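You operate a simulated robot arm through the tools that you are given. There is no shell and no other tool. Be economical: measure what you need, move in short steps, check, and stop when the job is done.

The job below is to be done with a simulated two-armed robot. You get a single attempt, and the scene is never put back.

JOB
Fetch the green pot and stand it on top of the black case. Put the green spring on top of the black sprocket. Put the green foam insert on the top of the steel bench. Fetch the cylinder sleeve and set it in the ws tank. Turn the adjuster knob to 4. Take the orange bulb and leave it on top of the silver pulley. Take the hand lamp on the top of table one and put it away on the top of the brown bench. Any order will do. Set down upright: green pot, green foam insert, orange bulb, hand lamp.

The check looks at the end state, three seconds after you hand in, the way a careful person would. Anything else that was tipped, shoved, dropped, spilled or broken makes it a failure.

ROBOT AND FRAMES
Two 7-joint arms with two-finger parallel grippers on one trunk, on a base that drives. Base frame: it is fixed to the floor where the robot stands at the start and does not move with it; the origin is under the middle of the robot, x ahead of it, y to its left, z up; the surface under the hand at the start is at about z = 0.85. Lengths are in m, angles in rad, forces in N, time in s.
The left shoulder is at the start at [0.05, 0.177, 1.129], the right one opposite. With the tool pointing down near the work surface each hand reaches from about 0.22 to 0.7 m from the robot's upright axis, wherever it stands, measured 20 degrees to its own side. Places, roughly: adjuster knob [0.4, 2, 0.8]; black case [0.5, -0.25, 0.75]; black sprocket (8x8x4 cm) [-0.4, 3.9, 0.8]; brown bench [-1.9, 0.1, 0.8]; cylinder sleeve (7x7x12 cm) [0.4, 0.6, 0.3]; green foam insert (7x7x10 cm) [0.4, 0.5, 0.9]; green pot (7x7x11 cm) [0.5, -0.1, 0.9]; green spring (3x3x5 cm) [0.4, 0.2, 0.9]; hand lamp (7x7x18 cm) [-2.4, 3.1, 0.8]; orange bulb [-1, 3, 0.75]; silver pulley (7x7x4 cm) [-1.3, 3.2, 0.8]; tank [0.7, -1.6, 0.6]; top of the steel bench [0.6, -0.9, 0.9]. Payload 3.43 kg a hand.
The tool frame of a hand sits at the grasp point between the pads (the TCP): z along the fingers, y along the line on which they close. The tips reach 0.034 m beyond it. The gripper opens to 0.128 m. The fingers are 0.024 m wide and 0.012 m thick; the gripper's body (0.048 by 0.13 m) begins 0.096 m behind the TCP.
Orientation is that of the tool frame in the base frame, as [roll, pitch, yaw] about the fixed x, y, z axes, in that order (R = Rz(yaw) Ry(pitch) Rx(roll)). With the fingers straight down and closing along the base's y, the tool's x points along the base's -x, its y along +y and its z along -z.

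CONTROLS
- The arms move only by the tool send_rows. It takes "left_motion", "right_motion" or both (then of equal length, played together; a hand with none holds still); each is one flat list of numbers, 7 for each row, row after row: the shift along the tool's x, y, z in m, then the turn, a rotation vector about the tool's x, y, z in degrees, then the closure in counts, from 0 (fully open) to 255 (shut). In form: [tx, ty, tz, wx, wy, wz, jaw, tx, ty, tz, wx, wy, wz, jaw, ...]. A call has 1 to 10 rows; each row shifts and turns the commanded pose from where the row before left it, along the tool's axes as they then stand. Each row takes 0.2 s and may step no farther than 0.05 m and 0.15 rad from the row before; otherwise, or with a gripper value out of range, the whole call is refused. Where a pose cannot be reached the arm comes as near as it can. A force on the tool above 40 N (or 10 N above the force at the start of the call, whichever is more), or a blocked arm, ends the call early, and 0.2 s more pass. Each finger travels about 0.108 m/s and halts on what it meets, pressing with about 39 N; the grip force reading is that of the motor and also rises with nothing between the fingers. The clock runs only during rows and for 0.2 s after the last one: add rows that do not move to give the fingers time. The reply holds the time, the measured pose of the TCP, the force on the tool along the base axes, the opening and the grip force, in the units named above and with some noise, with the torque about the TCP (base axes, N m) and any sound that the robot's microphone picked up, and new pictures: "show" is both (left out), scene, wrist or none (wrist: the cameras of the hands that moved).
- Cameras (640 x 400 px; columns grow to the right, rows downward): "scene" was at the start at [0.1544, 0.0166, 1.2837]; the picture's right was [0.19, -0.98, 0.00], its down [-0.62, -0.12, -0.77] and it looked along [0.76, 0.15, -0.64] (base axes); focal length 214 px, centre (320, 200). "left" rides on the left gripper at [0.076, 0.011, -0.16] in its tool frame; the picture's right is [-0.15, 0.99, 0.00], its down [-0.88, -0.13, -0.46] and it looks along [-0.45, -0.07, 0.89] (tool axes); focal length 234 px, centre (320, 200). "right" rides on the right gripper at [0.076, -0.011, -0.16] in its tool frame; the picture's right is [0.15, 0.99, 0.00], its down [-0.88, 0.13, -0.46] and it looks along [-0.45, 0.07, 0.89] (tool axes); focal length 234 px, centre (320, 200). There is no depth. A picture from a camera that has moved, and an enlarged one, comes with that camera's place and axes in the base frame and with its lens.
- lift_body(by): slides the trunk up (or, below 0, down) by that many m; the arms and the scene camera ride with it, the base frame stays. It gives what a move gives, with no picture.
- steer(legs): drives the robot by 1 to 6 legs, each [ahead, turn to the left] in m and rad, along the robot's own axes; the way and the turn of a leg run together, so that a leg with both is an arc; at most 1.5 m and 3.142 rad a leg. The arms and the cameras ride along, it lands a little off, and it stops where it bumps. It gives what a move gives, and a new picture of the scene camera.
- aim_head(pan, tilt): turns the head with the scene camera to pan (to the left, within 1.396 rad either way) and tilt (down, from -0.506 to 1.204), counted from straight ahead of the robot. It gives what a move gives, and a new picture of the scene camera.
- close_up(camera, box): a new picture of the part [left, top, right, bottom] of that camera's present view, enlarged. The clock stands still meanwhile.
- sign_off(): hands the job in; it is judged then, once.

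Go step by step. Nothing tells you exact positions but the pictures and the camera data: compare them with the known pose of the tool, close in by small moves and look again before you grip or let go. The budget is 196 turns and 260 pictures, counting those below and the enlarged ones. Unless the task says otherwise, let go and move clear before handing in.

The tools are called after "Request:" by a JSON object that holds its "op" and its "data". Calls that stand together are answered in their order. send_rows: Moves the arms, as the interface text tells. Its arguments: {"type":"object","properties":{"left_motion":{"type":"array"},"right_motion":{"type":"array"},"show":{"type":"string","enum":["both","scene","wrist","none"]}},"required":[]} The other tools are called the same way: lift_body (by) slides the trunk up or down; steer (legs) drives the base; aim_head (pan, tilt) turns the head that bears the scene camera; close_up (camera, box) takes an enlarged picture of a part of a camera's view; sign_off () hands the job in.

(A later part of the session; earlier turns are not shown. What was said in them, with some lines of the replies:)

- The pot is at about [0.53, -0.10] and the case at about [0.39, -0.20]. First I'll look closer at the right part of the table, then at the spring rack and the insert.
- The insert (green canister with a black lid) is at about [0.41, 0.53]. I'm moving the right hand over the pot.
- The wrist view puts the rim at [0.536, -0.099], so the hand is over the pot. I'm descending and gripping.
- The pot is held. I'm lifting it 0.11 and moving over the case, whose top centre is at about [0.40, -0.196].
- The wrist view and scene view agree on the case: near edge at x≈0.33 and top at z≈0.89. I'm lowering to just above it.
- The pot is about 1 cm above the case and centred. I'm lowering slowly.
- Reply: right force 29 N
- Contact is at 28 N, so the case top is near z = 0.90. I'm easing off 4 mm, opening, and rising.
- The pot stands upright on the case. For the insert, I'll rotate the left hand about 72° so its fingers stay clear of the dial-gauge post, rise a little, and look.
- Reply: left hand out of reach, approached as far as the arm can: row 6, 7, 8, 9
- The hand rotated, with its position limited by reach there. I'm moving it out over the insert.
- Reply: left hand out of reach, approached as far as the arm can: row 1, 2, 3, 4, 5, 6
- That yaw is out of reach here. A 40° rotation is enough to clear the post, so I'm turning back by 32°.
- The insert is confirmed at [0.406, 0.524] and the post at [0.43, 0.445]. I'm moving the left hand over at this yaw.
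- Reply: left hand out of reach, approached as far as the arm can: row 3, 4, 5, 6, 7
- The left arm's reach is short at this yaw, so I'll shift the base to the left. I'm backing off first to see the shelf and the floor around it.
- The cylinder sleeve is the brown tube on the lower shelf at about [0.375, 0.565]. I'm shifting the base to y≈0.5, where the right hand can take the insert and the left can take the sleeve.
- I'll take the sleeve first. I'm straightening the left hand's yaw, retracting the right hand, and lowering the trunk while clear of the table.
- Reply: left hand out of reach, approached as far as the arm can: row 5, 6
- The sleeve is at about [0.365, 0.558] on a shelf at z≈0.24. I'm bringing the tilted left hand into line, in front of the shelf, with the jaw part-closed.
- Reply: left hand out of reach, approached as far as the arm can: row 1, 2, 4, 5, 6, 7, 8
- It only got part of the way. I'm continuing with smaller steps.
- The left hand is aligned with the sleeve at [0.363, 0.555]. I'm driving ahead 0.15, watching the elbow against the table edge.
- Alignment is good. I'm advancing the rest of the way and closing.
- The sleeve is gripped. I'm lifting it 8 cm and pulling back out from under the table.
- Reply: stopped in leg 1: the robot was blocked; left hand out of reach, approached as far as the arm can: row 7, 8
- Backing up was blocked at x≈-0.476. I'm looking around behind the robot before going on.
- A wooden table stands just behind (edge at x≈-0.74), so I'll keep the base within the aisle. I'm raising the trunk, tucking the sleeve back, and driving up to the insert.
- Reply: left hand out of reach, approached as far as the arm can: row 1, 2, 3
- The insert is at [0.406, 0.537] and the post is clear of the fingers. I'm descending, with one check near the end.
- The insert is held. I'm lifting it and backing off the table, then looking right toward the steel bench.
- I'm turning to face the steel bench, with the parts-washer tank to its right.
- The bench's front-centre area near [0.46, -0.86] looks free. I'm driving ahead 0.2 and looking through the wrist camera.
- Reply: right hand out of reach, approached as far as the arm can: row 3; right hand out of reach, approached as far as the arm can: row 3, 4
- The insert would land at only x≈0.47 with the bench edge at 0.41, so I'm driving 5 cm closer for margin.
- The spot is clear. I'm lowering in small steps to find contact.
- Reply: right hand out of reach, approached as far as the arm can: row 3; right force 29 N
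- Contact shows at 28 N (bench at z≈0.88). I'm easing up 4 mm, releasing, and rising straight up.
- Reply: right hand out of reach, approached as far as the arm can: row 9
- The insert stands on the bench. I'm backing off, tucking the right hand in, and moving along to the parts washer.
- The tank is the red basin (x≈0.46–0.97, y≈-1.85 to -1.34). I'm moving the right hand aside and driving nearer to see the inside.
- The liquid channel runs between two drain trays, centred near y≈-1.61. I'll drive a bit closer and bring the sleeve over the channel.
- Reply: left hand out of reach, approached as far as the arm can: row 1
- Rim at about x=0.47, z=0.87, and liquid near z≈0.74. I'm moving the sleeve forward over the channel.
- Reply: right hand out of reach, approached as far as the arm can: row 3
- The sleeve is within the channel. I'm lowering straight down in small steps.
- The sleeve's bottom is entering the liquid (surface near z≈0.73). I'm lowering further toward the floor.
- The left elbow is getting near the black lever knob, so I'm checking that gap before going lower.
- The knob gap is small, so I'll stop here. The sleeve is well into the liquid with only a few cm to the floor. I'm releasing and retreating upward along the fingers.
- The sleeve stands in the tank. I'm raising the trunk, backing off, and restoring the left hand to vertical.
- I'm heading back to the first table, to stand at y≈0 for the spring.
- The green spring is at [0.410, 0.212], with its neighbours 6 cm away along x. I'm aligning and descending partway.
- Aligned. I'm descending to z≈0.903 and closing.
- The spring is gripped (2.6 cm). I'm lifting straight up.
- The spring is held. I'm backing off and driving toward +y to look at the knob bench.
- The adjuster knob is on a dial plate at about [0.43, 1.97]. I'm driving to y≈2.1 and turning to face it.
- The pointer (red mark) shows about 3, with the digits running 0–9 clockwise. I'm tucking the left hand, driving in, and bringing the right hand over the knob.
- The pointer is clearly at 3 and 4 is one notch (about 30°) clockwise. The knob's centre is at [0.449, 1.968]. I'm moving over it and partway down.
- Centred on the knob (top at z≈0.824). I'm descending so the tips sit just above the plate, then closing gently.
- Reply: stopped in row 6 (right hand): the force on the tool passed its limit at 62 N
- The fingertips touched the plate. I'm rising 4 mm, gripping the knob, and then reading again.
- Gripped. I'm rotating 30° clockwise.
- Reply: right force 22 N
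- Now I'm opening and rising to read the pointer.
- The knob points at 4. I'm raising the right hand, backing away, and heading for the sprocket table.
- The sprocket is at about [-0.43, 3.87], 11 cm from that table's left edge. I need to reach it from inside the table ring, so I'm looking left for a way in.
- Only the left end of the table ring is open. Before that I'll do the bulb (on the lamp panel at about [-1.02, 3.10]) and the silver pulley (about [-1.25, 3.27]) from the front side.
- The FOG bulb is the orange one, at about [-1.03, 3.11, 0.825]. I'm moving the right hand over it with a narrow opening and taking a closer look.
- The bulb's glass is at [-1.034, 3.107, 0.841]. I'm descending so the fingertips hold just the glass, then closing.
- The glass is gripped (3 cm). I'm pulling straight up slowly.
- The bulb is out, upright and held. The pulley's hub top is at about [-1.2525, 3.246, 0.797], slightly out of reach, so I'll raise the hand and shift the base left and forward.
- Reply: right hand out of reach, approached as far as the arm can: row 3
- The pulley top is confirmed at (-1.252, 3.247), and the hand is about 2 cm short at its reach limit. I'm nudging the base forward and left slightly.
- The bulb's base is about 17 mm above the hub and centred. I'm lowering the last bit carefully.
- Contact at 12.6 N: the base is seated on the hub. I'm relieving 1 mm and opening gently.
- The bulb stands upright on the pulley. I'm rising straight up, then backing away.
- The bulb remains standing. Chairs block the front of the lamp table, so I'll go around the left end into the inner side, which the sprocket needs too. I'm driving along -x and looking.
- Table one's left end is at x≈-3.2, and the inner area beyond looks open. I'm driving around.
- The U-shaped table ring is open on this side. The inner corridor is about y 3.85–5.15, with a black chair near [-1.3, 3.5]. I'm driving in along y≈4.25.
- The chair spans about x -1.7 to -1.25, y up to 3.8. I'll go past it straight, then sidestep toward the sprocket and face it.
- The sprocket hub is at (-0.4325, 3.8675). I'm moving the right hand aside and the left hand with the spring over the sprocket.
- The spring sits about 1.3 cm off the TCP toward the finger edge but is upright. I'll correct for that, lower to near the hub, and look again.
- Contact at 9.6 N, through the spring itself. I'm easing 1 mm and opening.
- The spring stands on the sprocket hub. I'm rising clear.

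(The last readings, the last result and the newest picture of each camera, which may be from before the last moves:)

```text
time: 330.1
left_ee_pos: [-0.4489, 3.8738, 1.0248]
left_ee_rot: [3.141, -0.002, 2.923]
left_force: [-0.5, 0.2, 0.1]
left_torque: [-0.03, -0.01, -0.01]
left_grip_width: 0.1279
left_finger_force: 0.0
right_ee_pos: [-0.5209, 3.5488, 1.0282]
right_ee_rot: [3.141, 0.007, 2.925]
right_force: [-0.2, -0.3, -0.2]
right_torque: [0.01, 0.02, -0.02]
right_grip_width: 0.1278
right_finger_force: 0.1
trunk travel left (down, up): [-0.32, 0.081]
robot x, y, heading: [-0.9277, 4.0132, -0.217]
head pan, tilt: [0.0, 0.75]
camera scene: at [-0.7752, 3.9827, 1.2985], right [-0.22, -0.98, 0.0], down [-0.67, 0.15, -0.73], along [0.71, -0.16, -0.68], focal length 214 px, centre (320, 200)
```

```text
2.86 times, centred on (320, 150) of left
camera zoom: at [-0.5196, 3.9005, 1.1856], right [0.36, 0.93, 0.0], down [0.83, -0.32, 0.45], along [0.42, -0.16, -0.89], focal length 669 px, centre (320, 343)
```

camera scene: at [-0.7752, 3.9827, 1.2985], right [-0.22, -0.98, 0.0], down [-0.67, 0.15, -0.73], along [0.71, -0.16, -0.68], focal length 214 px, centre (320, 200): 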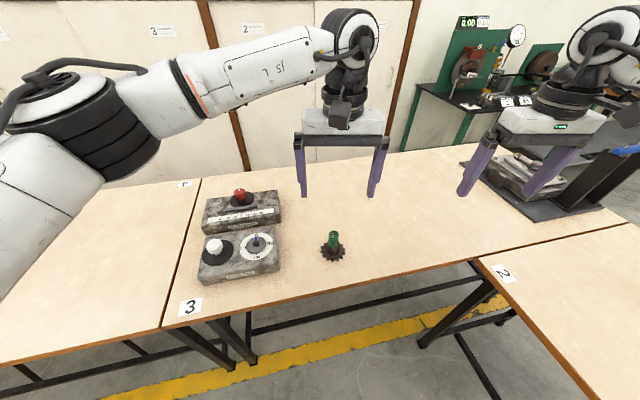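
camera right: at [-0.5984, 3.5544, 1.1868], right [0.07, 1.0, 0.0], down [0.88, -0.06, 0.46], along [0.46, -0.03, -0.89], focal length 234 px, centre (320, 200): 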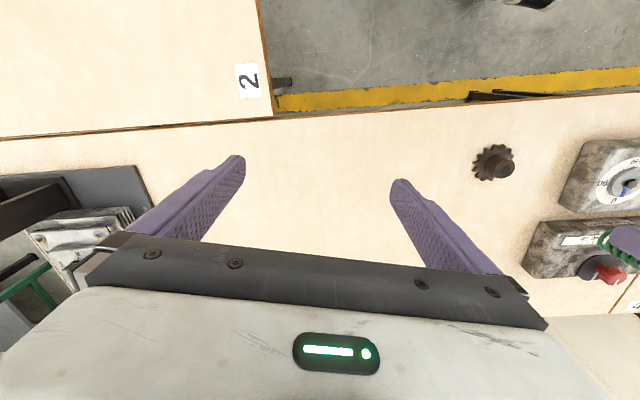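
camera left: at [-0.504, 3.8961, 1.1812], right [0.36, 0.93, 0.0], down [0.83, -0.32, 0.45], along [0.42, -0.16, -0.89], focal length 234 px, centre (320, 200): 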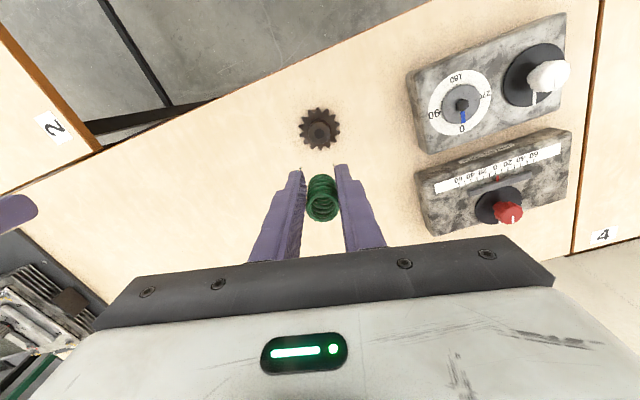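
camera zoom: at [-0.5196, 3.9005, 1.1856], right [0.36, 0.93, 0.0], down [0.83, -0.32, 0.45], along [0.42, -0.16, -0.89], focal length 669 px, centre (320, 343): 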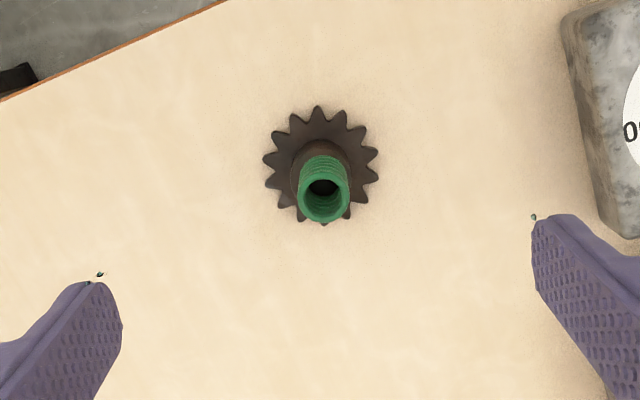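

The spring is in place. Now the lamp: I'm backing out of the corner, driving along the corridor, and facing table one from the inner side.

Request:
{"op": "steer", "data": {"legs": [[-0.07, 0], [0, 1.79], [0.25, 0], [0, 1.571], [1.25, 0], [0, 1.571]]}}

Request:
{"op": "aim_head", "data": {"pan": -0.1, "tilt": 0.6}}

```text
time: 350.4
left_ee_pos: [-2.263, 3.7839, 1.0244]
left_ee_rot: [3.141, -0.003, 1.57]
left_force: [0.3, 0.4, -0.3]
left_torque: [0.01, -0.02, -0.01]
left_grip_width: 0.1281
left_finger_force: 0.1
right_ee_pos: [-2.5964, 3.784, 1.0263]
right_ee_rot: [-3.14, 0.008, 1.575]
right_force: [0.2, 0.0, -0.7]
right_torque: [0.0, -0.01, -0.01]
right_grip_width: 0.1281
right_finger_force: 0.0
trunk travel left (down, up): [-0.32, 0.081]
robot x, y, heading: [-2.2244, 4.2816, -1.569]
head pan, tilt: [0.0, 0.75]
camera scene: at [-2.2273, 4.1277, 1.2985], right [-1.0, 0.0, 0.0], down [0.0, 0.68, -0.73], along [0.0, -0.73, -0.68], focal length 214 px, centre (320, 200)
```

scene: 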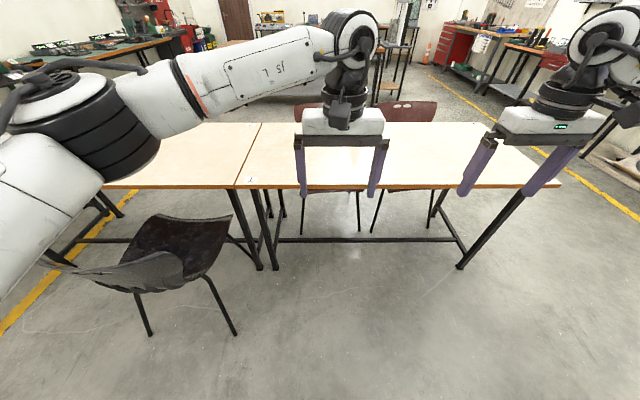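

```text
time: 351.1
left_ee_pos: [-2.2634, 3.7844, 1.0247]
left_ee_rot: [-3.141, -0.003, 1.57]
left_force: [-1.0, 0.7, 0.1]
left_torque: [-0.02, 0.0, 0.0]
left_grip_width: 0.1282
left_finger_force: 0.1
right_ee_pos: [-2.596, 3.7843, 1.0281]
right_ee_rot: [3.141, 0.01, 1.575]
right_force: [-0.4, 0.5, -0.9]
right_torque: [0.03, -0.03, -0.01]
right_grip_width: 0.1279
right_finger_force: 0.0
trunk travel left (down, up): [-0.32, 0.081]
robot x, y, heading: [-2.2298, 4.2777, -1.567]
head pan, tilt: [-0.099, 0.6]
camera scene: at [-2.2362, 4.1226, 1.3114], right [-1.0, 0.1, 0.0], down [0.05, 0.56, -0.82], along [-0.08, -0.82, -0.57], focal length 214 px, centre (320, 200)
```

scene: 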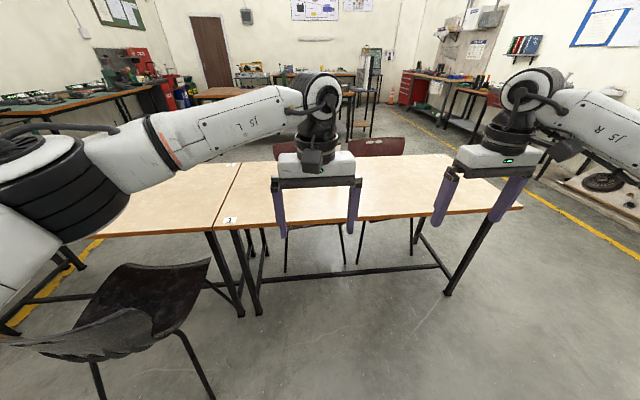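

Request:
{"op": "send_rows", "data": {"left_motion": [0.02, 0.04, 0, 0, 0, 0, 0, 0.02, 0.04, 0, 0, 0, 0, 0, 0.02, 0.04, 0, 0, 0, 0, 0, 0.02, 0.04, 0, 0, 0, 0, 0, 0.02, 0.04, 0, 0, 0, 0, 0, 0, 0, 0, 0, 0, 0, 0], "show": "none"}}

Request:
{"op": "steer", "data": {"legs": [[0.5, 0]]}}

```text
time: 352.5
left_ee_pos: [-2.0644, 3.8859, 1.0244]
left_ee_rot: [-3.139, -0.005, 1.572]
left_force: [0.5, 0.4, -0.4]
left_torque: [-0.01, -0.03, 0.01]
left_grip_width: 0.128
left_finger_force: 0.0
right_ee_pos: [-2.5961, 3.7835, 1.0279]
right_ee_rot: [-3.141, 0.008, 1.576]
right_force: [-0.1, -0.7, 0.4]
right_torque: [0.01, 0.0, 0.04]
right_grip_width: 0.128
right_finger_force: 0.0
trunk travel left (down, up): [-0.32, 0.081]
robot x, y, heading: [-2.2249, 4.2825, -1.567]
head pan, tilt: [-0.099, 0.6]
```

```text
time: 355.4
left_ee_pos: [-2.0615, 3.3882, 1.0235]
left_ee_rot: [-3.14, -0.004, 1.571]
left_force: [0.4, -0.5, 0.0]
left_torque: [-0.01, -0.02, 0.03]
left_grip_width: 0.128
left_finger_force: 0.1
right_ee_pos: [-2.5946, 3.2874, 1.0283]
right_ee_rot: [-3.141, 0.01, 1.576]
right_force: [-0.6, 0.1, 0.6]
right_torque: [0.0, 0.01, -0.02]
right_grip_width: 0.1282
right_finger_force: 0.2
trunk travel left (down, up): [-0.32, 0.081]
robot x, y, heading: [-2.2254, 3.7856, -1.574]
head pan, tilt: [-0.099, 0.6]
camera scene: at [-2.235, 3.6252, 1.3114], right [-1.0, 0.1, 0.0], down [0.05, 0.56, -0.82], along [-0.08, -0.82, -0.57], focal length 214 px, centre (320, 200)
```

scene: 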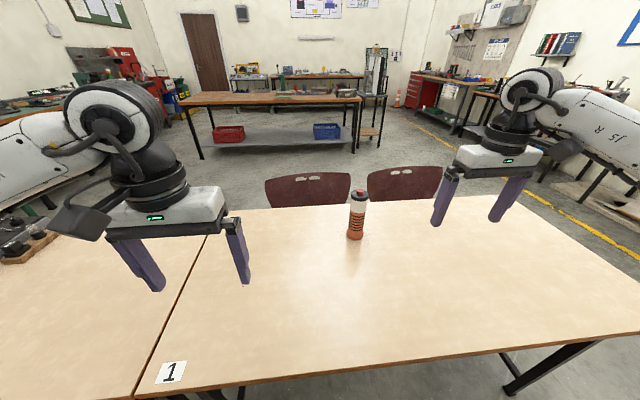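

The lamp stands at (-2.417, 3.072). It is at the reach limit with a vertical tool, so I'll tilt the right hand forward about 37° and approach it horizontally.

Request:
{"op": "send_rows", "data": {"right_motion": [0, 0, 0, 0, -7.5, 0, 0, 0, 0, 0, 0, -7.5, 0, 0, 0, 0, 0, 0, -7.5, 0, 0, 0, 0, 0, 0, -7.5, 0, 0, 0, 0, 0, 0, -7.5, 0, 0, 0, 0, 0, 0, 0, 0, 0], "show": "none"}}

Request:
{"op": "send_rows", "data": {"right_motion": [0, 0.03, 0, 0, 0, 0, 0, 0, 0.03, 0, 0, 0, 0, 0, 0, 0.03, 0, 0, 0, 0, 0, 0, 0.03, 0, 0, 0, 0, 0, 0, 0.03, 0, 0, 0, 0, 0, 0, 0.028, 0, 0, 0, 0, 0, 0.015, 0, 0.035, 0, 0, 0, 0, 0.015, 0, 0.035, 0, 0, 0, 0, 0.015, 0, 0.03, 0, 0, 0, 0, 0, 0, 0, 0, 0, 0, 0]}}

```text
time: 356.8
left_ee_pos: [-2.0637, 3.3887, 1.0238]
left_ee_rot: [-3.141, -0.004, 1.574]
left_force: [-0.4, 0.1, 0.0]
left_torque: [-0.02, 0.0, 0.0]
left_grip_width: 0.1281
left_finger_force: 0.0
right_ee_pos: [-2.5952, 3.2871, 1.0289]
right_ee_rot: [-3.14, 0.665, 1.576]
right_force: [-0.1, -0.4, 1.1]
right_torque: [0.03, -0.01, 0.0]
right_grip_width: 0.1279
right_finger_force: 0.0
trunk travel left (down, up): [-0.32, 0.081]
robot x, y, heading: [-2.2261, 3.7844, -1.565]
head pan, tilt: [-0.099, 0.6]
```

```text
time: 359.0
left_ee_pos: [-2.0634, 3.389, 1.0245]
left_ee_rot: [3.141, -0.002, 1.571]
left_force: [-0.7, 0.2, 0.8]
left_torque: [-0.02, -0.01, -0.01]
left_grip_width: 0.128
left_finger_force: 0.1
right_ee_pos: [-2.4168, 3.2631, 0.9196]
right_ee_rot: [3.142, 0.663, 1.575]
right_force: [-0.4, -0.1, -0.1]
right_torque: [0.02, 0.01, 0.01]
right_grip_width: 0.1283
right_finger_force: 0.1
trunk travel left (down, up): [-0.32, 0.081]
robot x, y, heading: [-2.2296, 3.7847, -1.57]
head pan, tilt: [-0.099, 0.6]
camera scene: at [-2.2349, 3.6257, 1.3114], right [-1.0, 0.1, 0.0], down [0.05, 0.56, -0.83], along [-0.08, -0.82, -0.56], focal length 214 px, centre (320, 200)
camera right: at [-2.4283, 3.4211, 0.9992], right [0.99, 0.12, -0.09], down [0.13, -0.41, 0.9], along [0.07, -0.9, -0.42], focal length 234 px, centre (320, 200)
```

scene: 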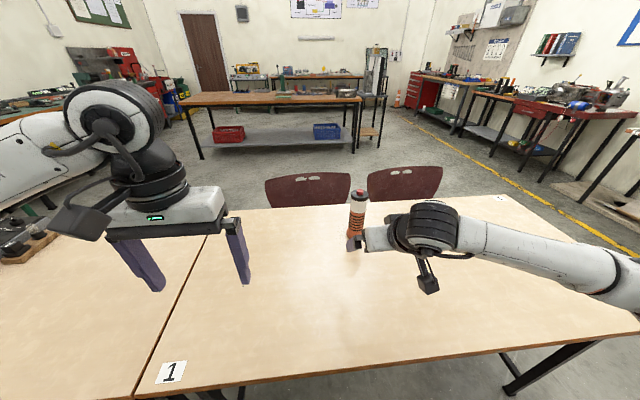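
right: 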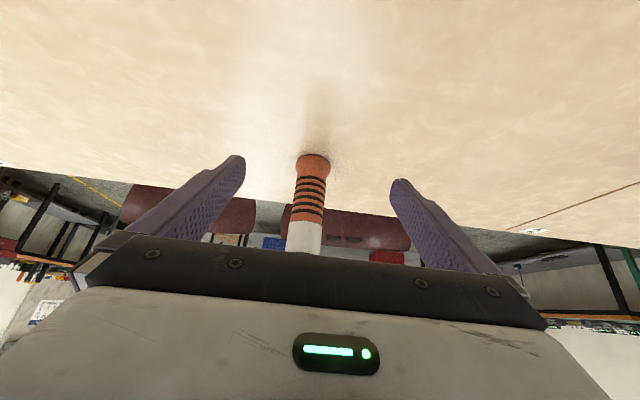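

Request:
{"op": "send_rows", "data": {"right_motion": [-0.0252, -0.001, 0.0324, 0, 0, 0, 0, -0.0252, -0.001, 0.0324, 0, 0, 0, 0, -0.0252, -0.001, 0.0324, 0, 0, 0, 0, 0, 0, 0, 0, 0, 0, 0]}}

```text
time: 360.0
left_ee_pos: [-2.0639, 3.3885, 1.0239]
left_ee_rot: [3.141, -0.004, 1.57]
left_force: [0.5, 0.8, -0.3]
left_torque: [0.02, -0.03, -0.01]
left_grip_width: 0.1282
left_finger_force: 0.0
right_ee_pos: [-2.4203, 3.1417, 0.8919]
right_ee_rot: [3.141, 0.663, 1.578]
right_force: [-0.4, -0.5, -0.6]
right_torque: [0.0, -0.01, 0.02]
right_grip_width: 0.1281
right_finger_force: 0.2
trunk travel left (down, up): [-0.32, 0.081]
robot x, y, heading: [-2.2268, 3.7869, -1.573]
head pan, tilt: [-0.099, 0.6]
camera scene: at [-2.235, 3.6258, 1.3115], right [-1.0, 0.1, 0.0], down [0.05, 0.56, -0.83], along [-0.08, -0.82, -0.56], focal length 214 px, centre (320, 200)
camera right: at [-2.4321, 3.2997, 0.9708], right [0.99, 0.12, -0.09], down [0.13, -0.41, 0.9], along [0.07, -0.9, -0.42], focal length 234 px, centre (320, 200)
```

scene: 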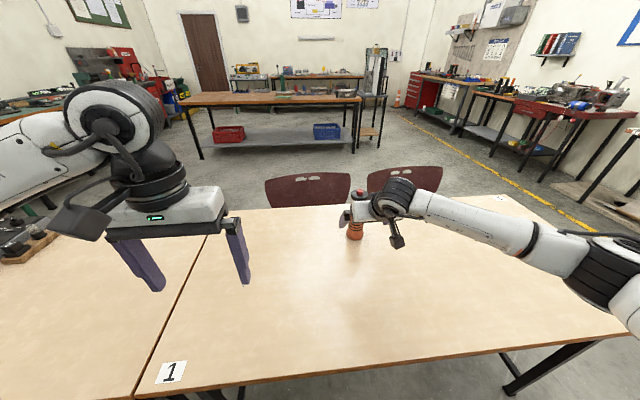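
right: 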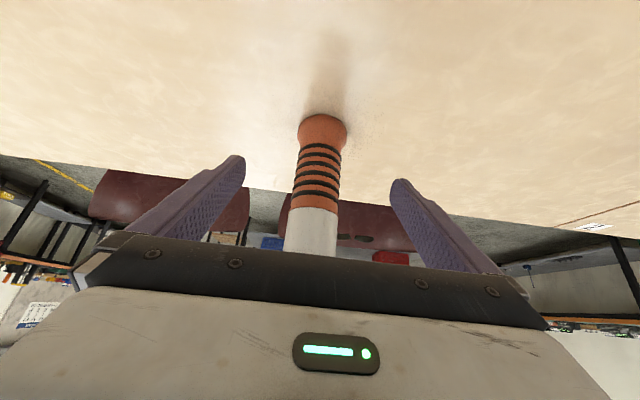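

Well lined up. I'm advancing the last 8 cm and closing.

Request:
{"op": "send_rows", "data": {"right_motion": [-0.0254, 0.0005, 0.0325, 0, 0, 0, 0, -0.0254, 0.0005, 0.0325, 0, 0, 0, 0, 0, 0, 0, 0, 0, 0, 0, 0, 0, 0, 0, 0, 0, 120, 0, 0, 0, 0, 0, 0, 180, 0, 0, 0, 0, 0, 0, 255, 0, 0, 0, 0, 0, 0, 255]}}

```text
time: 361.6
left_ee_pos: [-2.0632, 3.3889, 1.0243]
left_ee_rot: [3.141, -0.004, 1.569]
left_force: [0.2, -0.8, -0.2]
left_torque: [-0.04, 0.02, -0.02]
left_grip_width: 0.128
left_finger_force: 0.0
right_ee_pos: [-2.419, 3.0647, 0.8718]
right_ee_rot: [3.141, 0.663, 1.575]
right_force: [1.7, -1.5, 0.1]
right_torque: [-0.01, -0.04, 0.0]
right_grip_width: 0.0547
right_finger_force: 39.7
trunk travel left (down, up): [-0.32, 0.081]
robot x, y, heading: [-2.2268, 3.7822, -1.567]
head pan, tilt: [-0.099, 0.6]
camera scene: at [-2.2349, 3.6255, 1.3114], right [-1.0, 0.1, 0.0], down [0.05, 0.56, -0.83], along [-0.08, -0.82, -0.57], focal length 214 px, centre (320, 200)
camera right: at [-2.4309, 3.2218, 0.9503], right [0.99, 0.12, -0.09], down [0.13, -0.41, 0.9], along [0.07, -0.9, -0.42], focal length 234 px, centre (320, 200)
```

scene: 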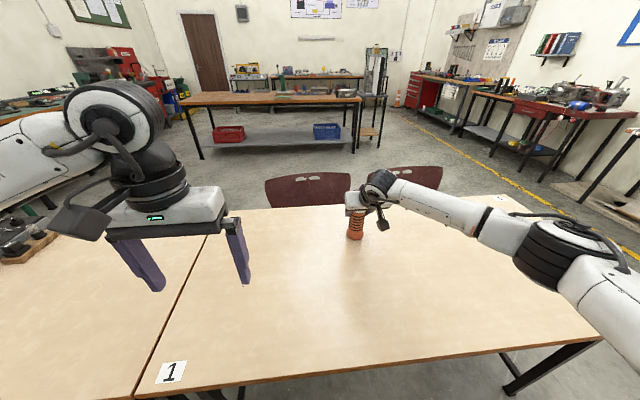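
right: 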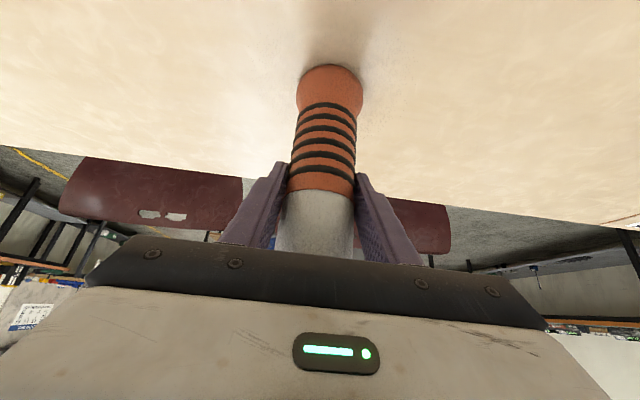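

The lamp is held (5.5 cm). I'm lifting it, pulling in, and backing away from the table.

Request:
{"op": "send_rows", "data": {"right_motion": [-0.0247, 0, -0.0315, 0, 0, 0, 255, -0.0247, 0, -0.0315, 0, 0, 0, 255, -0.0247, 0, -0.0315, 0, 0, 0, 255, 0.0236, 0, -0.0184, 0, 0, 0, 255, 0.0236, 0, -0.0184, 0, 0, 0, 255, 0.0236, 0, -0.0184, 0, 0, 0, 255, 0.0236, 0, -0.0184, 0, 0, 0, 255, 0, 0, 0, 0, 0, 0, 255]}}

Request:
{"op": "steer", "data": {"legs": [[-0.5, 0], [0, -1.571], [1.45, 0], [0, 1.571]]}}

```text
time: 363.4
left_ee_pos: [-2.0618, 3.3891, 1.0242]
left_ee_rot: [-3.141, -0.003, 1.57]
left_force: [0.4, 1.5, -0.2]
left_torque: [0.03, 0.0, 0.05]
left_grip_width: 0.1281
left_finger_force: 0.0
right_ee_pos: [-2.4197, 3.1834, 0.9931]
right_ee_rot: [-3.14, 0.661, 1.576]
right_force: [-0.7, -0.2, -3.0]
right_torque: [0.0, -0.02, -0.02]
right_grip_width: 0.0545
right_finger_force: 38.5
trunk travel left (down, up): [-0.32, 0.081]
robot x, y, heading: [-2.2286, 3.7796, -1.566]
head pan, tilt: [-0.099, 0.6]
camera scene: at [-2.235, 3.6251, 1.3113], right [-1.0, 0.1, 0.0], down [0.05, 0.56, -0.82], along [-0.08, -0.82, -0.57], focal length 214 px, centre (320, 200)
camera right: at [-2.4302, 3.3411, 1.0714], right [0.99, 0.12, -0.09], down [0.13, -0.41, 0.9], along [0.07, -0.9, -0.42], focal length 234 px, centre (320, 200)
```

scene: 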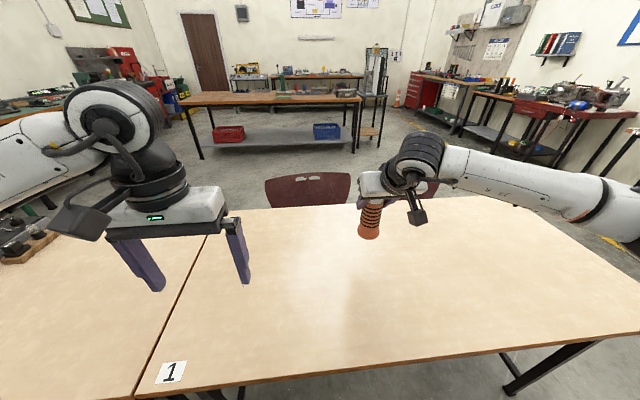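
right: 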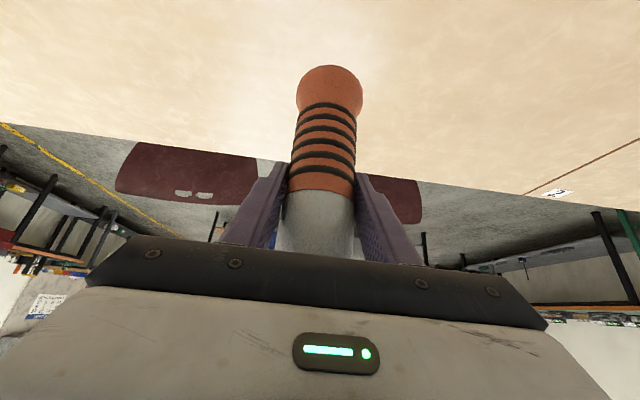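

```text
time: 380.6
left_ee_pos: [-3.525, 3.8966, 1.0239]
left_ee_rot: [-3.141, -0.005, 1.502]
left_force: [-0.4, 0.3, -0.2]
left_torque: [0.01, -0.03, 0.01]
left_grip_width: 0.1279
left_finger_force: 0.3
right_ee_pos: [-3.8929, 3.7138, 0.992]
right_ee_rot: [3.141, 0.663, 1.508]
right_force: [-0.5, -0.5, -3.0]
right_torque: [0.03, -0.01, 0.0]
right_grip_width: 0.0541
right_finger_force: 39.1
trunk travel left (down, up): [-0.32, 0.081]
robot x, y, heading: [-3.6627, 4.3002, -1.629]
head pan, tilt: [-0.099, 0.6]
camera scene: at [-3.6801, 4.1433, 1.3114], right [-0.99, 0.16, 0.0], down [0.09, 0.56, -0.82], along [-0.14, -0.81, -0.57], focal length 214 px, centre (320, 200)
```

scene: 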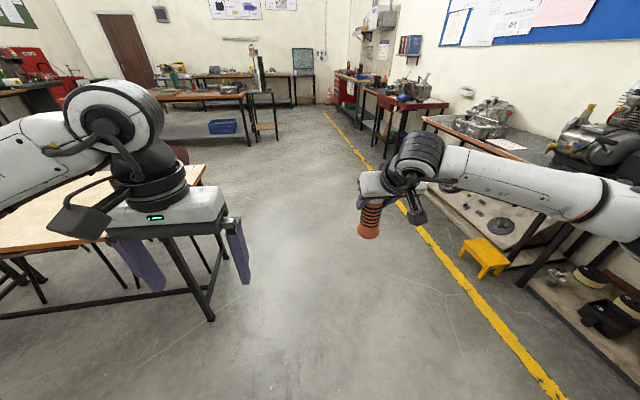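

Request:
{"op": "steer", "data": {"legs": [[0, 0.058], [1.5, 0], [1.15, 0], [0, 1.571], [1.3, 0], [0, -1.571]]}}

Request:
{"op": "aim_head", "data": {"pan": 0.15, "tilt": 0.55}}

```text
time: 407.6
left_ee_pos: [-2.2062, 1.2596, 1.0234]
left_ee_rot: [3.14, -0.004, 1.573]
left_force: [0.2, 0.5, -1.1]
left_torque: [-0.02, 0.01, 0.01]
left_grip_width: 0.1282
left_finger_force: 0.0
right_ee_pos: [-2.5621, 1.0535, 0.9924]
right_ee_rot: [3.14, 0.662, 1.577]
right_force: [-0.4, 0.4, -3.2]
right_torque: [0.02, 0.0, -0.03]
right_grip_width: 0.0538
right_finger_force: 39.2
trunk travel left (down, up): [-0.32, 0.081]
robot x, y, heading: [-2.3721, 1.6545, -1.566]
head pan, tilt: [-0.099, 0.6]
camera scene: at [-2.3784, 1.4959, 1.3114], right [-1.0, 0.1, 0.0], down [0.05, 0.56, -0.82], along [-0.08, -0.82, -0.57], focal length 214 px, centre (320, 200)
```

scene: 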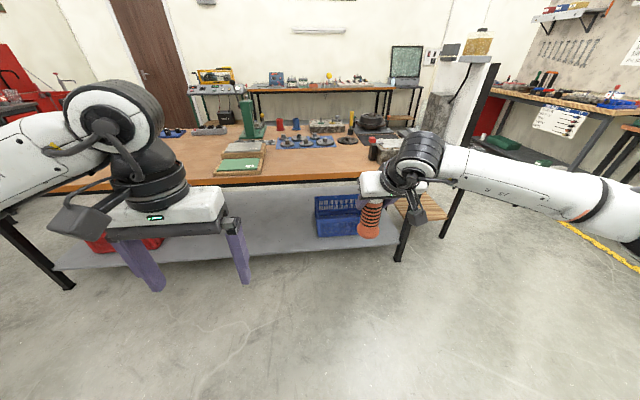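

```text
time: 408.4
left_ee_pos: [-2.2049, 1.2607, 1.0242]
left_ee_rot: [3.141, -0.004, 1.571]
left_force: [0.4, -0.4, -0.2]
left_torque: [-0.02, 0.02, 0.02]
left_grip_width: 0.128
left_finger_force: 0.0
right_ee_pos: [-2.5621, 1.0526, 0.9924]
right_ee_rot: [-3.14, 0.662, 1.577]
right_force: [-0.3, -0.4, -3.6]
right_torque: [0.02, 0.01, 0.01]
right_grip_width: 0.054
right_finger_force: 39.1
trunk travel left (down, up): [-0.32, 0.081]
robot x, y, heading: [-2.3681, 1.6551, -1.573]
head pan, tilt: [0.15, 0.55]
camera scene: at [-2.3562, 1.4951, 1.3159], right [-0.99, -0.15, 0.0], down [-0.08, 0.52, -0.85], along [0.13, -0.84, -0.52], focal length 214 px, centre (320, 200)
```

scene: 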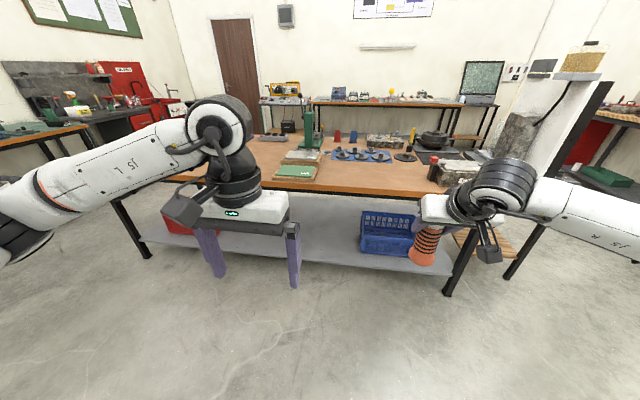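

Request:
{"op": "close_up", "data": {"camera": "scene", "box": [250, 110, 490, 220]}}

```text
2.67 times, centred on (370, 165) of scene
camera zoom: at [-2.3562, 1.4951, 1.3159], right [-0.99, -0.15, 0.0], down [-0.08, 0.52, -0.85], along [0.13, -0.84, -0.52], focal length 572 px, centre (187, 293)
```

zoom: 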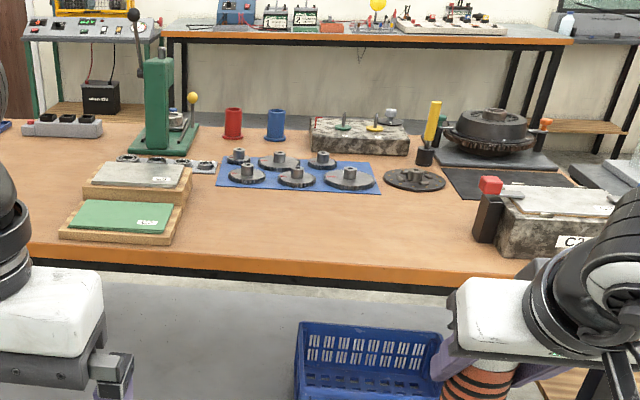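

The free spot on the brown bench is around (-2.50, 0.42). I'm shifting the lamp slightly left, driving up, and checking.

Request:
{"op": "send_rows", "data": {"right_motion": [0, 0.03, 0, 0, 0, 0, 255, 0, 0.03, 0, 0, 0, 0, 255, 0, 0, 0, 0, 0, 0, 255], "show": "none"}}

Request:
{"op": "steer", "data": {"legs": [[0.64, 0]]}}

Request:
{"op": "send_rows", "data": {"right_motion": [0, 0, 0, 0, 0, 0, 255], "show": "wrist"}}

```text
time: 409.2
left_ee_pos: [-2.207, 1.2595, 1.0235]
left_ee_rot: [3.141, -0.004, 1.572]
left_force: [0.2, 0.4, -0.4]
left_torque: [0.01, -0.01, 0.02]
left_grip_width: 0.1281
left_finger_force: 0.1
right_ee_pos: [-2.5016, 1.0527, 0.9928]
right_ee_rot: [-3.14, 0.66, 1.576]
right_force: [0.3, 0.0, -3.2]
right_torque: [-0.02, 0.02, -0.01]
right_grip_width: 0.0538
right_finger_force: 38.8
trunk travel left (down, up): [-0.32, 0.081]
robot x, y, heading: [-2.3685, 1.6546, -1.568]
head pan, tilt: [0.15, 0.55]
```

```text
time: 412.7
left_ee_pos: [-2.1997, 0.625, 1.0235]
left_ee_rot: [-3.141, -0.005, 1.577]
left_force: [-0.6, -0.1, 0.1]
left_torque: [-0.03, 0.0, 0.01]
left_grip_width: 0.1279
left_finger_force: 0.1
right_ee_pos: [-2.4936, 0.4163, 0.9929]
right_ee_rot: [-3.139, 0.662, 1.583]
right_force: [1.2, 0.1, -3.6]
right_torque: [0.01, 0.02, 0.01]
right_grip_width: 0.0538
right_finger_force: 38.6
trunk travel left (down, up): [-0.32, 0.081]
robot x, y, heading: [-2.3637, 1.0176, -1.559]
head pan, tilt: [0.15, 0.55]
camera scene: at [-2.3511, 0.8596, 1.3158], right [-0.99, -0.16, 0.0], down [-0.08, 0.52, -0.85], along [0.14, -0.84, -0.52], focal length 214 px, centre (320, 200)
```

scene: 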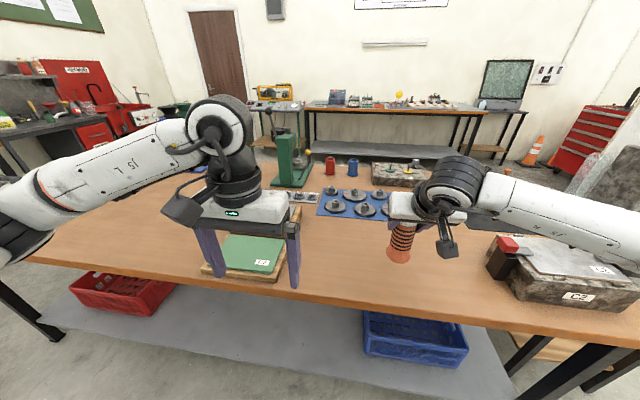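

```text
time: 413.1
left_ee_pos: [-2.1998, 0.6255, 1.0244]
left_ee_rot: [-3.141, -0.003, 1.576]
left_force: [0.5, -0.4, -0.3]
left_torque: [0.01, 0.0, 0.0]
left_grip_width: 0.128
left_finger_force: 0.1
right_ee_pos: [-2.4934, 0.416, 0.991]
right_ee_rot: [-3.141, 0.661, 1.584]
right_force: [-0.5, -0.6, -4.0]
right_torque: [0.01, 0.02, 0.01]
right_grip_width: 0.0538
right_finger_force: 39.0
trunk travel left (down, up): [-0.32, 0.081]
robot x, y, heading: [-2.3684, 1.0211, -1.557]
head pan, tilt: [0.15, 0.55]
camera right: at [-2.5065, 0.5745, 1.0709], right [0.99, 0.13, -0.09], down [0.14, -0.41, 0.9], along [0.08, -0.9, -0.43], focal length 234 px, centre (320, 200)
```

right: 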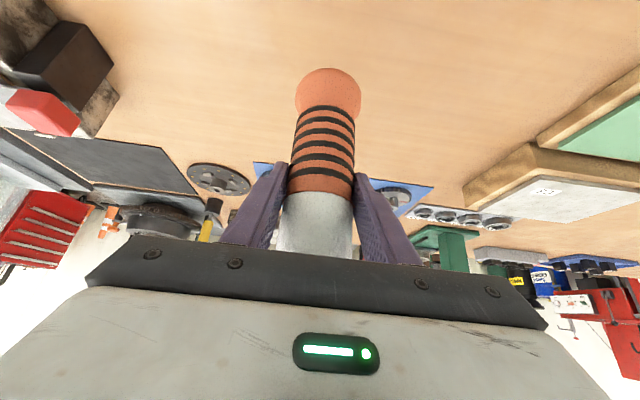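

The lamp is over free space, and I'll set it slightly farther in from the edge. I'm lowering to just above the bench.

Request:
{"op": "send_rows", "data": {"right_motion": [0, 0, 0.032, 0, 0, 0, 255, 0, 0, 0.032, 0, 0, 0, 255, 0, 0, 0, 0, 0, 0, 255]}}

Request:
{"op": "close_up", "data": {"camera": "scene", "box": [340, 170, 480, 300]}}

```text
time: 413.9
left_ee_pos: [-2.1995, 0.6257, 1.024]
left_ee_rot: [3.141, -0.003, 1.577]
left_force: [0.2, -0.2, -0.2]
left_torque: [-0.01, -0.02, -0.02]
left_grip_width: 0.128
left_finger_force: 0.1
right_ee_pos: [-2.4961, 0.3772, 0.9402]
right_ee_rot: [-3.14, 0.662, 1.582]
right_force: [-0.2, 1.0, -2.7]
right_torque: [0.02, 0.01, 0.03]
right_grip_width: 0.0538
right_finger_force: 39.1
trunk travel left (down, up): [-0.32, 0.081]
robot x, y, heading: [-2.3653, 1.018, -1.567]
head pan, tilt: [0.15, 0.55]
camera scene: at [-2.3511, 0.86, 1.3159], right [-0.99, -0.16, 0.0], down [-0.08, 0.52, -0.85], along [0.14, -0.84, -0.52], focal length 214 px, centre (320, 200)
camera right: at [-2.5079, 0.5351, 1.019], right [0.99, 0.13, -0.09], down [0.14, -0.41, 0.9], along [0.08, -0.9, -0.43], focal length 234 px, centre (320, 200)
```

scene: 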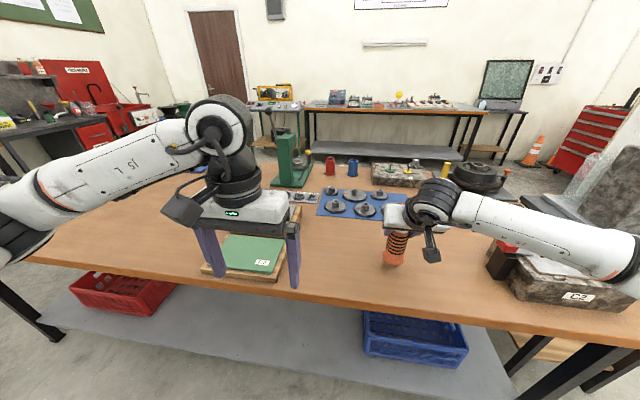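
right: 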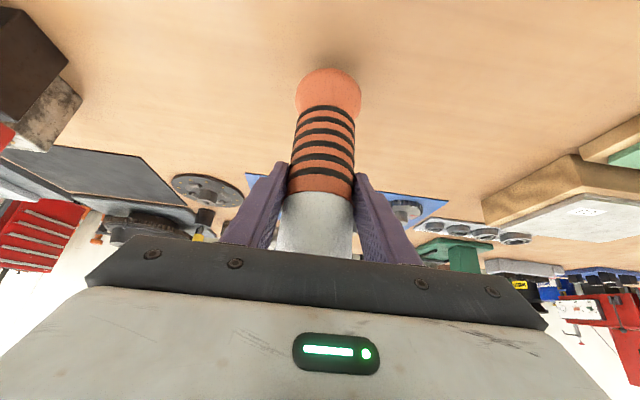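

```text
3.08 times, centred on (410, 235) of scene
camera zoom: at [-2.3511, 0.86, 1.3159], right [-0.99, -0.16, 0.0], down [-0.08, 0.52, -0.85], along [0.14, -0.84, -0.52], focal length 660 px, centre (43, 92)
```

zoom: 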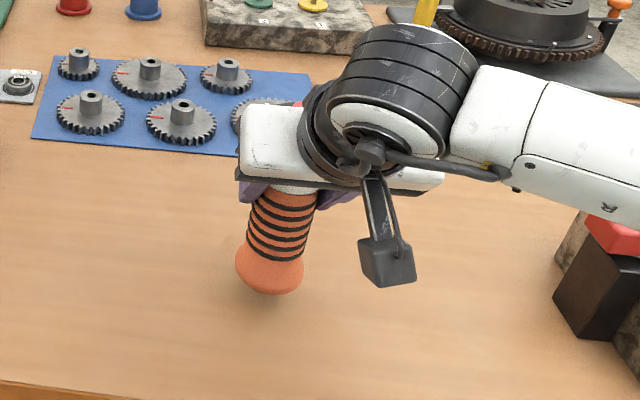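

Request:
{"op": "send_rows", "data": {"right_motion": [0.0031, 0, 0.0039, 0, 0, 0, 255, 0.0031, 0, 0.0039, 0, 0, 0, 255, 0.0025, 0, 0.0032, 0, 0, 0, 255, 0, 0, 0, 0, 0, 0, 255], "show": "none"}}

Request:
{"op": "close_up", "data": {"camera": "scene", "box": [340, 170, 480, 300]}}

```text
time: 414.9
left_ee_pos: [-2.2002, 0.6264, 1.0238]
left_ee_rot: [3.141, -0.004, 1.575]
left_force: [-1.1, 0.1, -1.0]
left_torque: [0.01, -0.01, 0.0]
left_grip_width: 0.128
left_finger_force: 0.2
right_ee_pos: [-2.4929, 0.3781, 0.9261]
right_ee_rot: [-3.14, 0.662, 1.583]
right_force: [0.2, 0.6, -4.1]
right_torque: [0.02, 0.0, 0.03]
right_grip_width: 0.0539
right_finger_force: 39.3
trunk travel left (down, up): [-0.32, 0.081]
robot x, y, heading: [-2.3642, 1.0133, -1.561]
head pan, tilt: [0.15, 0.55]
```

```text
3.08 times, centred on (410, 235) of scene
camera zoom: at [-2.3511, 0.8599, 1.3159], right [-0.99, -0.16, 0.0], down [-0.08, 0.52, -0.85], along [0.14, -0.84, -0.52], focal length 660 px, centre (43, 92)
```

zoom: 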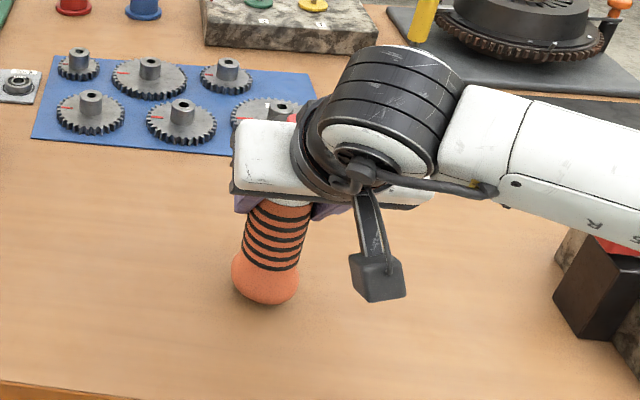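

Almost there. I'm continuing in 3 mm steps.

Request:
{"op": "send_rows", "data": {"right_motion": [0.0022, 0, 0.0028, 0, 0, 0, 255, 0.0018, 0, 0.0024, 0, 0, 0, 255, 0, 0, 0, 0, 0, 0, 255], "show": "none"}}

Request:
{"op": "send_rows", "data": {"right_motion": [0.0018, 0, 0.0024, 0, 0, 0, 255, 0.0012, 0, 0.0016, 0, 0, 0, 255, 0, 0, 0, 0, 0, 0, 255], "show": "none"}}

```text
time: 415.7
left_ee_pos: [-2.2001, 0.6249, 1.0241]
left_ee_rot: [-3.141, -0.004, 1.575]
left_force: [-0.3, -0.3, -0.8]
left_torque: [-0.01, -0.02, -0.02]
left_grip_width: 0.1279
left_finger_force: 0.1
right_ee_pos: [-2.4943, 0.3776, 0.921]
right_ee_rot: [-3.14, 0.662, 1.585]
right_force: [-0.1, -0.3, -3.8]
right_torque: [0.0, -0.02, 0.01]
right_grip_width: 0.0538
right_finger_force: 39.2
trunk travel left (down, up): [-0.32, 0.081]
robot x, y, heading: [-2.3661, 1.0199, -1.561]
head pan, tilt: [0.15, 0.55]
```

```text
time: 416.5
left_ee_pos: [-2.2001, 0.6254, 1.0243]
left_ee_rot: [-3.141, -0.004, 1.577]
left_force: [0.4, 0.1, 0.2]
left_torque: [-0.01, 0.03, 0.03]
left_grip_width: 0.1282
left_finger_force: 0.1
right_ee_pos: [-2.4936, 0.3762, 0.9161]
right_ee_rot: [-3.139, 0.66, 1.584]
right_force: [-0.4, -0.4, -3.4]
right_torque: [0.03, -0.04, -0.02]
right_grip_width: 0.0537
right_finger_force: 39.3
trunk travel left (down, up): [-0.32, 0.081]
robot x, y, heading: [-2.3694, 1.0174, -1.561]
head pan, tilt: [0.15, 0.55]
```

Request:
{"op": "send_rows", "data": {"right_motion": [0.0018, 0, 0.0024, 0, 0, 0, 255, 0.0015, 0, 0.002, 0, 0, 0, 255, 0, 0, 0, 0, 0, 0, 255], "show": "none"}}

Request:
{"op": "close_up", "data": {"camera": "scene", "box": [340, 170, 480, 300]}}

```text
time: 417.3
left_ee_pos: [-2.199, 0.6248, 1.0237]
left_ee_rot: [3.141, -0.004, 1.577]
left_force: [-0.7, 1.0, 0.5]
left_torque: [0.01, -0.02, -0.03]
left_grip_width: 0.1282
left_finger_force: 0.1
right_ee_pos: [-2.4931, 0.3779, 0.9114]
right_ee_rot: [-3.141, 0.666, 1.584]
right_force: [-0.5, 0.7, 2.5]
right_torque: [0.16, -0.09, 0.02]
right_grip_width: 0.0538
right_finger_force: 39.3
trunk travel left (down, up): [-0.32, 0.081]
robot x, y, heading: [-2.3686, 1.0156, -1.556]
head pan, tilt: [0.15, 0.55]
```

```text
3.08 times, centred on (410, 235) of scene
camera zoom: at [-2.3511, 0.8607, 1.3161], right [-0.99, -0.16, 0.0], down [-0.08, 0.52, -0.85], along [0.14, -0.84, -0.52], focal length 660 px, centre (43, 92)
```

zoom: 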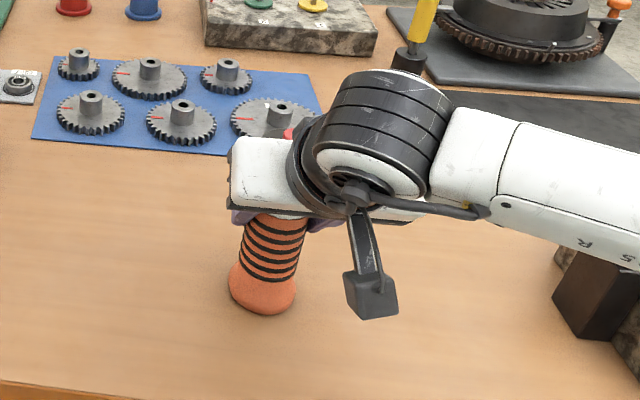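

Contact. I'm opening the gripper gradually and checking the lamp before retreating.

Request:
{"op": "send_rows", "data": {"right_motion": [0, 0, 0, 0, 0, 0, 200, 0, 0, 0, 0, 0, 0, 140, 0, 0, 0, 0, 0, 0, 100, 0, 0, 0, 0, 0, 0, 50, 0, 0, 0, 0, 0, 0, 0, 0, 0, 0, 0, 0, 0, 0], "show": "wrist"}}

Request:
{"op": "close_up", "data": {"camera": "scene", "box": [340, 170, 480, 300]}}

```text
time: 418.7
left_ee_pos: [-2.1999, 0.6264, 1.0245]
left_ee_rot: [-3.141, -0.003, 1.578]
left_force: [-0.7, -0.8, 0.1]
left_torque: [0.0, -0.01, 0.01]
left_grip_width: 0.128
left_finger_force: 0.0
right_ee_pos: [-2.4944, 0.3772, 0.9107]
right_ee_rot: [-3.14, 0.662, 1.585]
right_force: [0.3, -1.1, -0.6]
right_torque: [0.01, 0.03, 0.02]
right_grip_width: 0.1281
right_finger_force: 0.0
trunk travel left (down, up): [-0.32, 0.081]
robot x, y, heading: [-2.3658, 1.0181, -1.563]
head pan, tilt: [0.15, 0.55]
camera right: at [-2.5057, 0.5353, 0.9897], right [0.99, 0.13, -0.09], down [0.14, -0.41, 0.9], along [0.08, -0.9, -0.42], focal length 234 px, centre (320, 200)
```

right: 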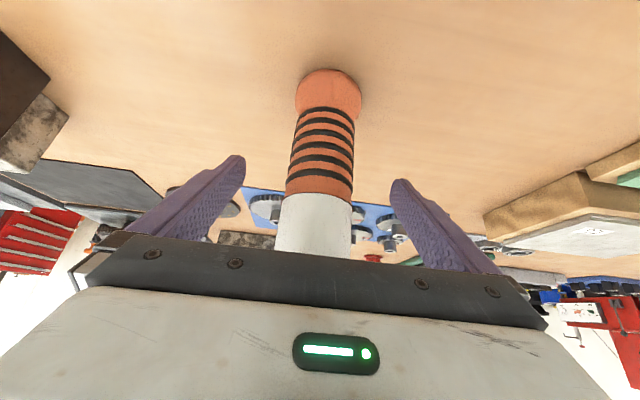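

```text
3.08 times, centred on (410, 235) of scene
camera zoom: at [-2.351, 0.8602, 1.3159], right [-0.99, -0.16, 0.0], down [-0.08, 0.52, -0.85], along [0.14, -0.84, -0.52], focal length 660 px, centre (43, 92)
```

zoom: 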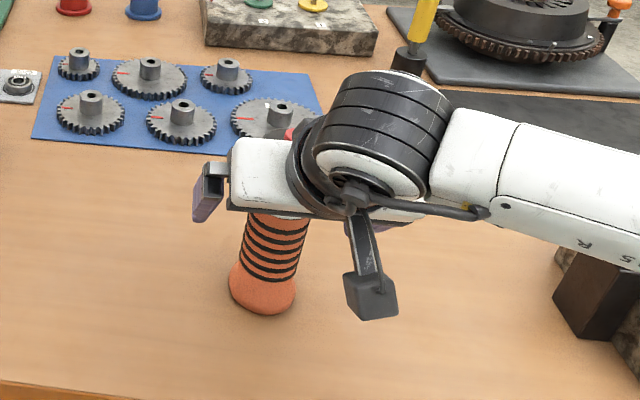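

The lamp stands. I'm retreating back along the fingers.

Request:
{"op": "send_rows", "data": {"right_motion": [0, 0, -0.03, 0, 0, 0, 0, 0, 0, -0.04, 0, 0, 0, 0, 0, 0, -0.04, 0, 0, 0, 0, 0, 0, -0.04, 0, 0, 0, 0, 0, 0, -0.04, 0, 0, 0, 0, 0, 0, 0, 0, 0, 0, 0]}}

Request:
{"op": "close_up", "data": {"camera": "scene", "box": [340, 170, 480, 300]}}

```text
time: 420.1
left_ee_pos: [-2.1998, 0.6253, 1.0246]
left_ee_rot: [3.141, -0.004, 1.577]
left_force: [0.3, -0.8, 0.7]
left_torque: [-0.03, -0.01, -0.01]
left_grip_width: 0.1282
left_finger_force: 0.1
right_ee_pos: [-2.4961, 0.4956, 1.0601]
right_ee_rot: [-3.14, 0.663, 1.583]
right_force: [0.5, 0.0, -0.4]
right_torque: [0.0, 0.01, -0.02]
right_grip_width: 0.128
right_finger_force: 0.1
trunk travel left (down, up): [-0.32, 0.081]
robot x, y, heading: [-2.3635, 1.0184, -1.569]
head pan, tilt: [0.15, 0.55]
camera scene: at [-2.3511, 0.8601, 1.3159], right [-0.99, -0.16, 0.0], down [-0.08, 0.52, -0.85], along [0.14, -0.84, -0.52], focal length 214 px, centre (320, 200)
camera right: at [-2.5082, 0.6537, 1.1384], right [0.99, 0.13, -0.09], down [0.14, -0.41, 0.9], along [0.08, -0.9, -0.43], focal length 234 px, centre (320, 200)
```

scene: 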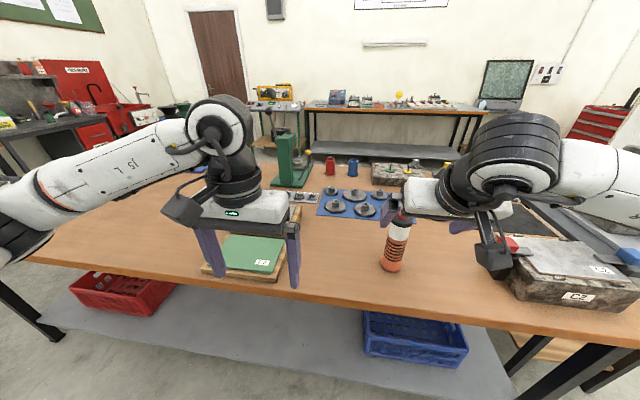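
right: 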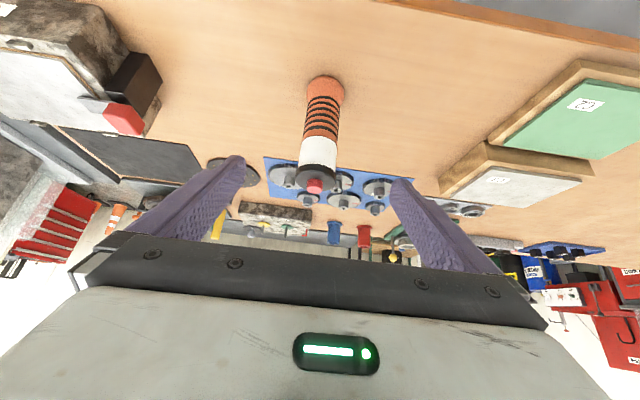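

```text
3.08 times, centred on (410, 235) of scene
camera zoom: at [-2.3511, 0.8601, 1.3159], right [-0.99, -0.16, 0.0], down [-0.08, 0.52, -0.85], along [0.14, -0.84, -0.52], focal length 660 px, centre (43, 92)
```

zoom: 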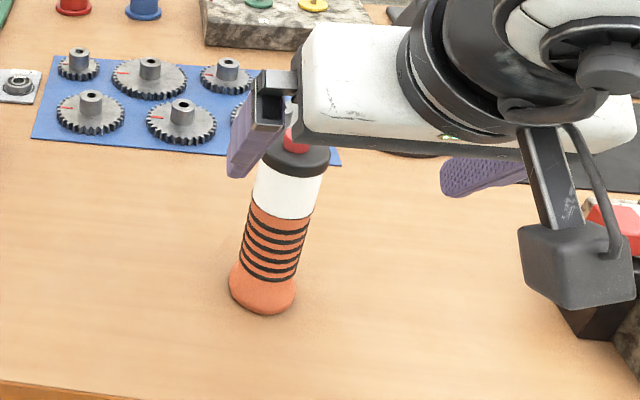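

The lamp stands upright on the brown bench. I'm backing clear for a final look.

Request:
{"op": "steer", "data": {"legs": [[-0.4, 0]]}}

```text
time: 422.6
left_ee_pos: [-2.2039, 1.0212, 1.0243]
left_ee_rot: [-3.141, -0.003, 1.576]
left_force: [0.3, 0.3, -0.1]
left_torque: [-0.04, 0.02, 0.01]
left_grip_width: 0.128
left_finger_force: 0.1
right_ee_pos: [-2.5006, 0.8927, 1.0584]
right_ee_rot: [-3.14, 0.664, 1.581]
right_force: [0.5, -0.8, 0.1]
right_torque: [0.01, 0.0, 0.0]
right_grip_width: 0.1278
right_finger_force: 0.0
trunk travel left (down, up): [-0.32, 0.081]
robot x, y, heading: [-2.3731, 1.4136, -1.564]
head pan, tilt: [0.15, 0.55]
camera scene: at [-2.3546, 1.2569, 1.316], right [-0.99, -0.16, 0.0], down [-0.08, 0.52, -0.85], along [0.13, -0.84, -0.52], focal length 214 px, centre (320, 200)
```

scene: 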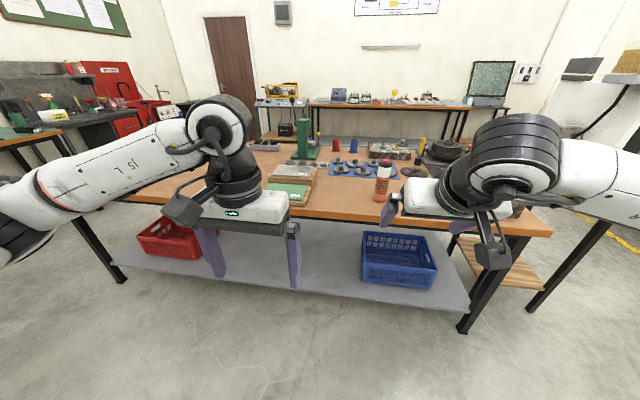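

All seven parts of the job look done and both hands are empty and clear, so I'm handing in.

Request:
{"op": "sign_off", "data": {}}

```text
The job is handed in.
```

I completed all seven tasks and handed the job in. The green pot, green foam insert, orange bulb and hand lamp were each set down upright, and the adjuster knob reads 4.

Two things happened along the way that the check could pick up:
- **Bump:** while backing away from the first table, the robot bumped something behind it, most likely the brown bench. I couldn't confirm whether it moved.
- **Sleeve:** I let go of the cylinder sleeve a few centimetres above the tank floor. It landed standing in the liquid.
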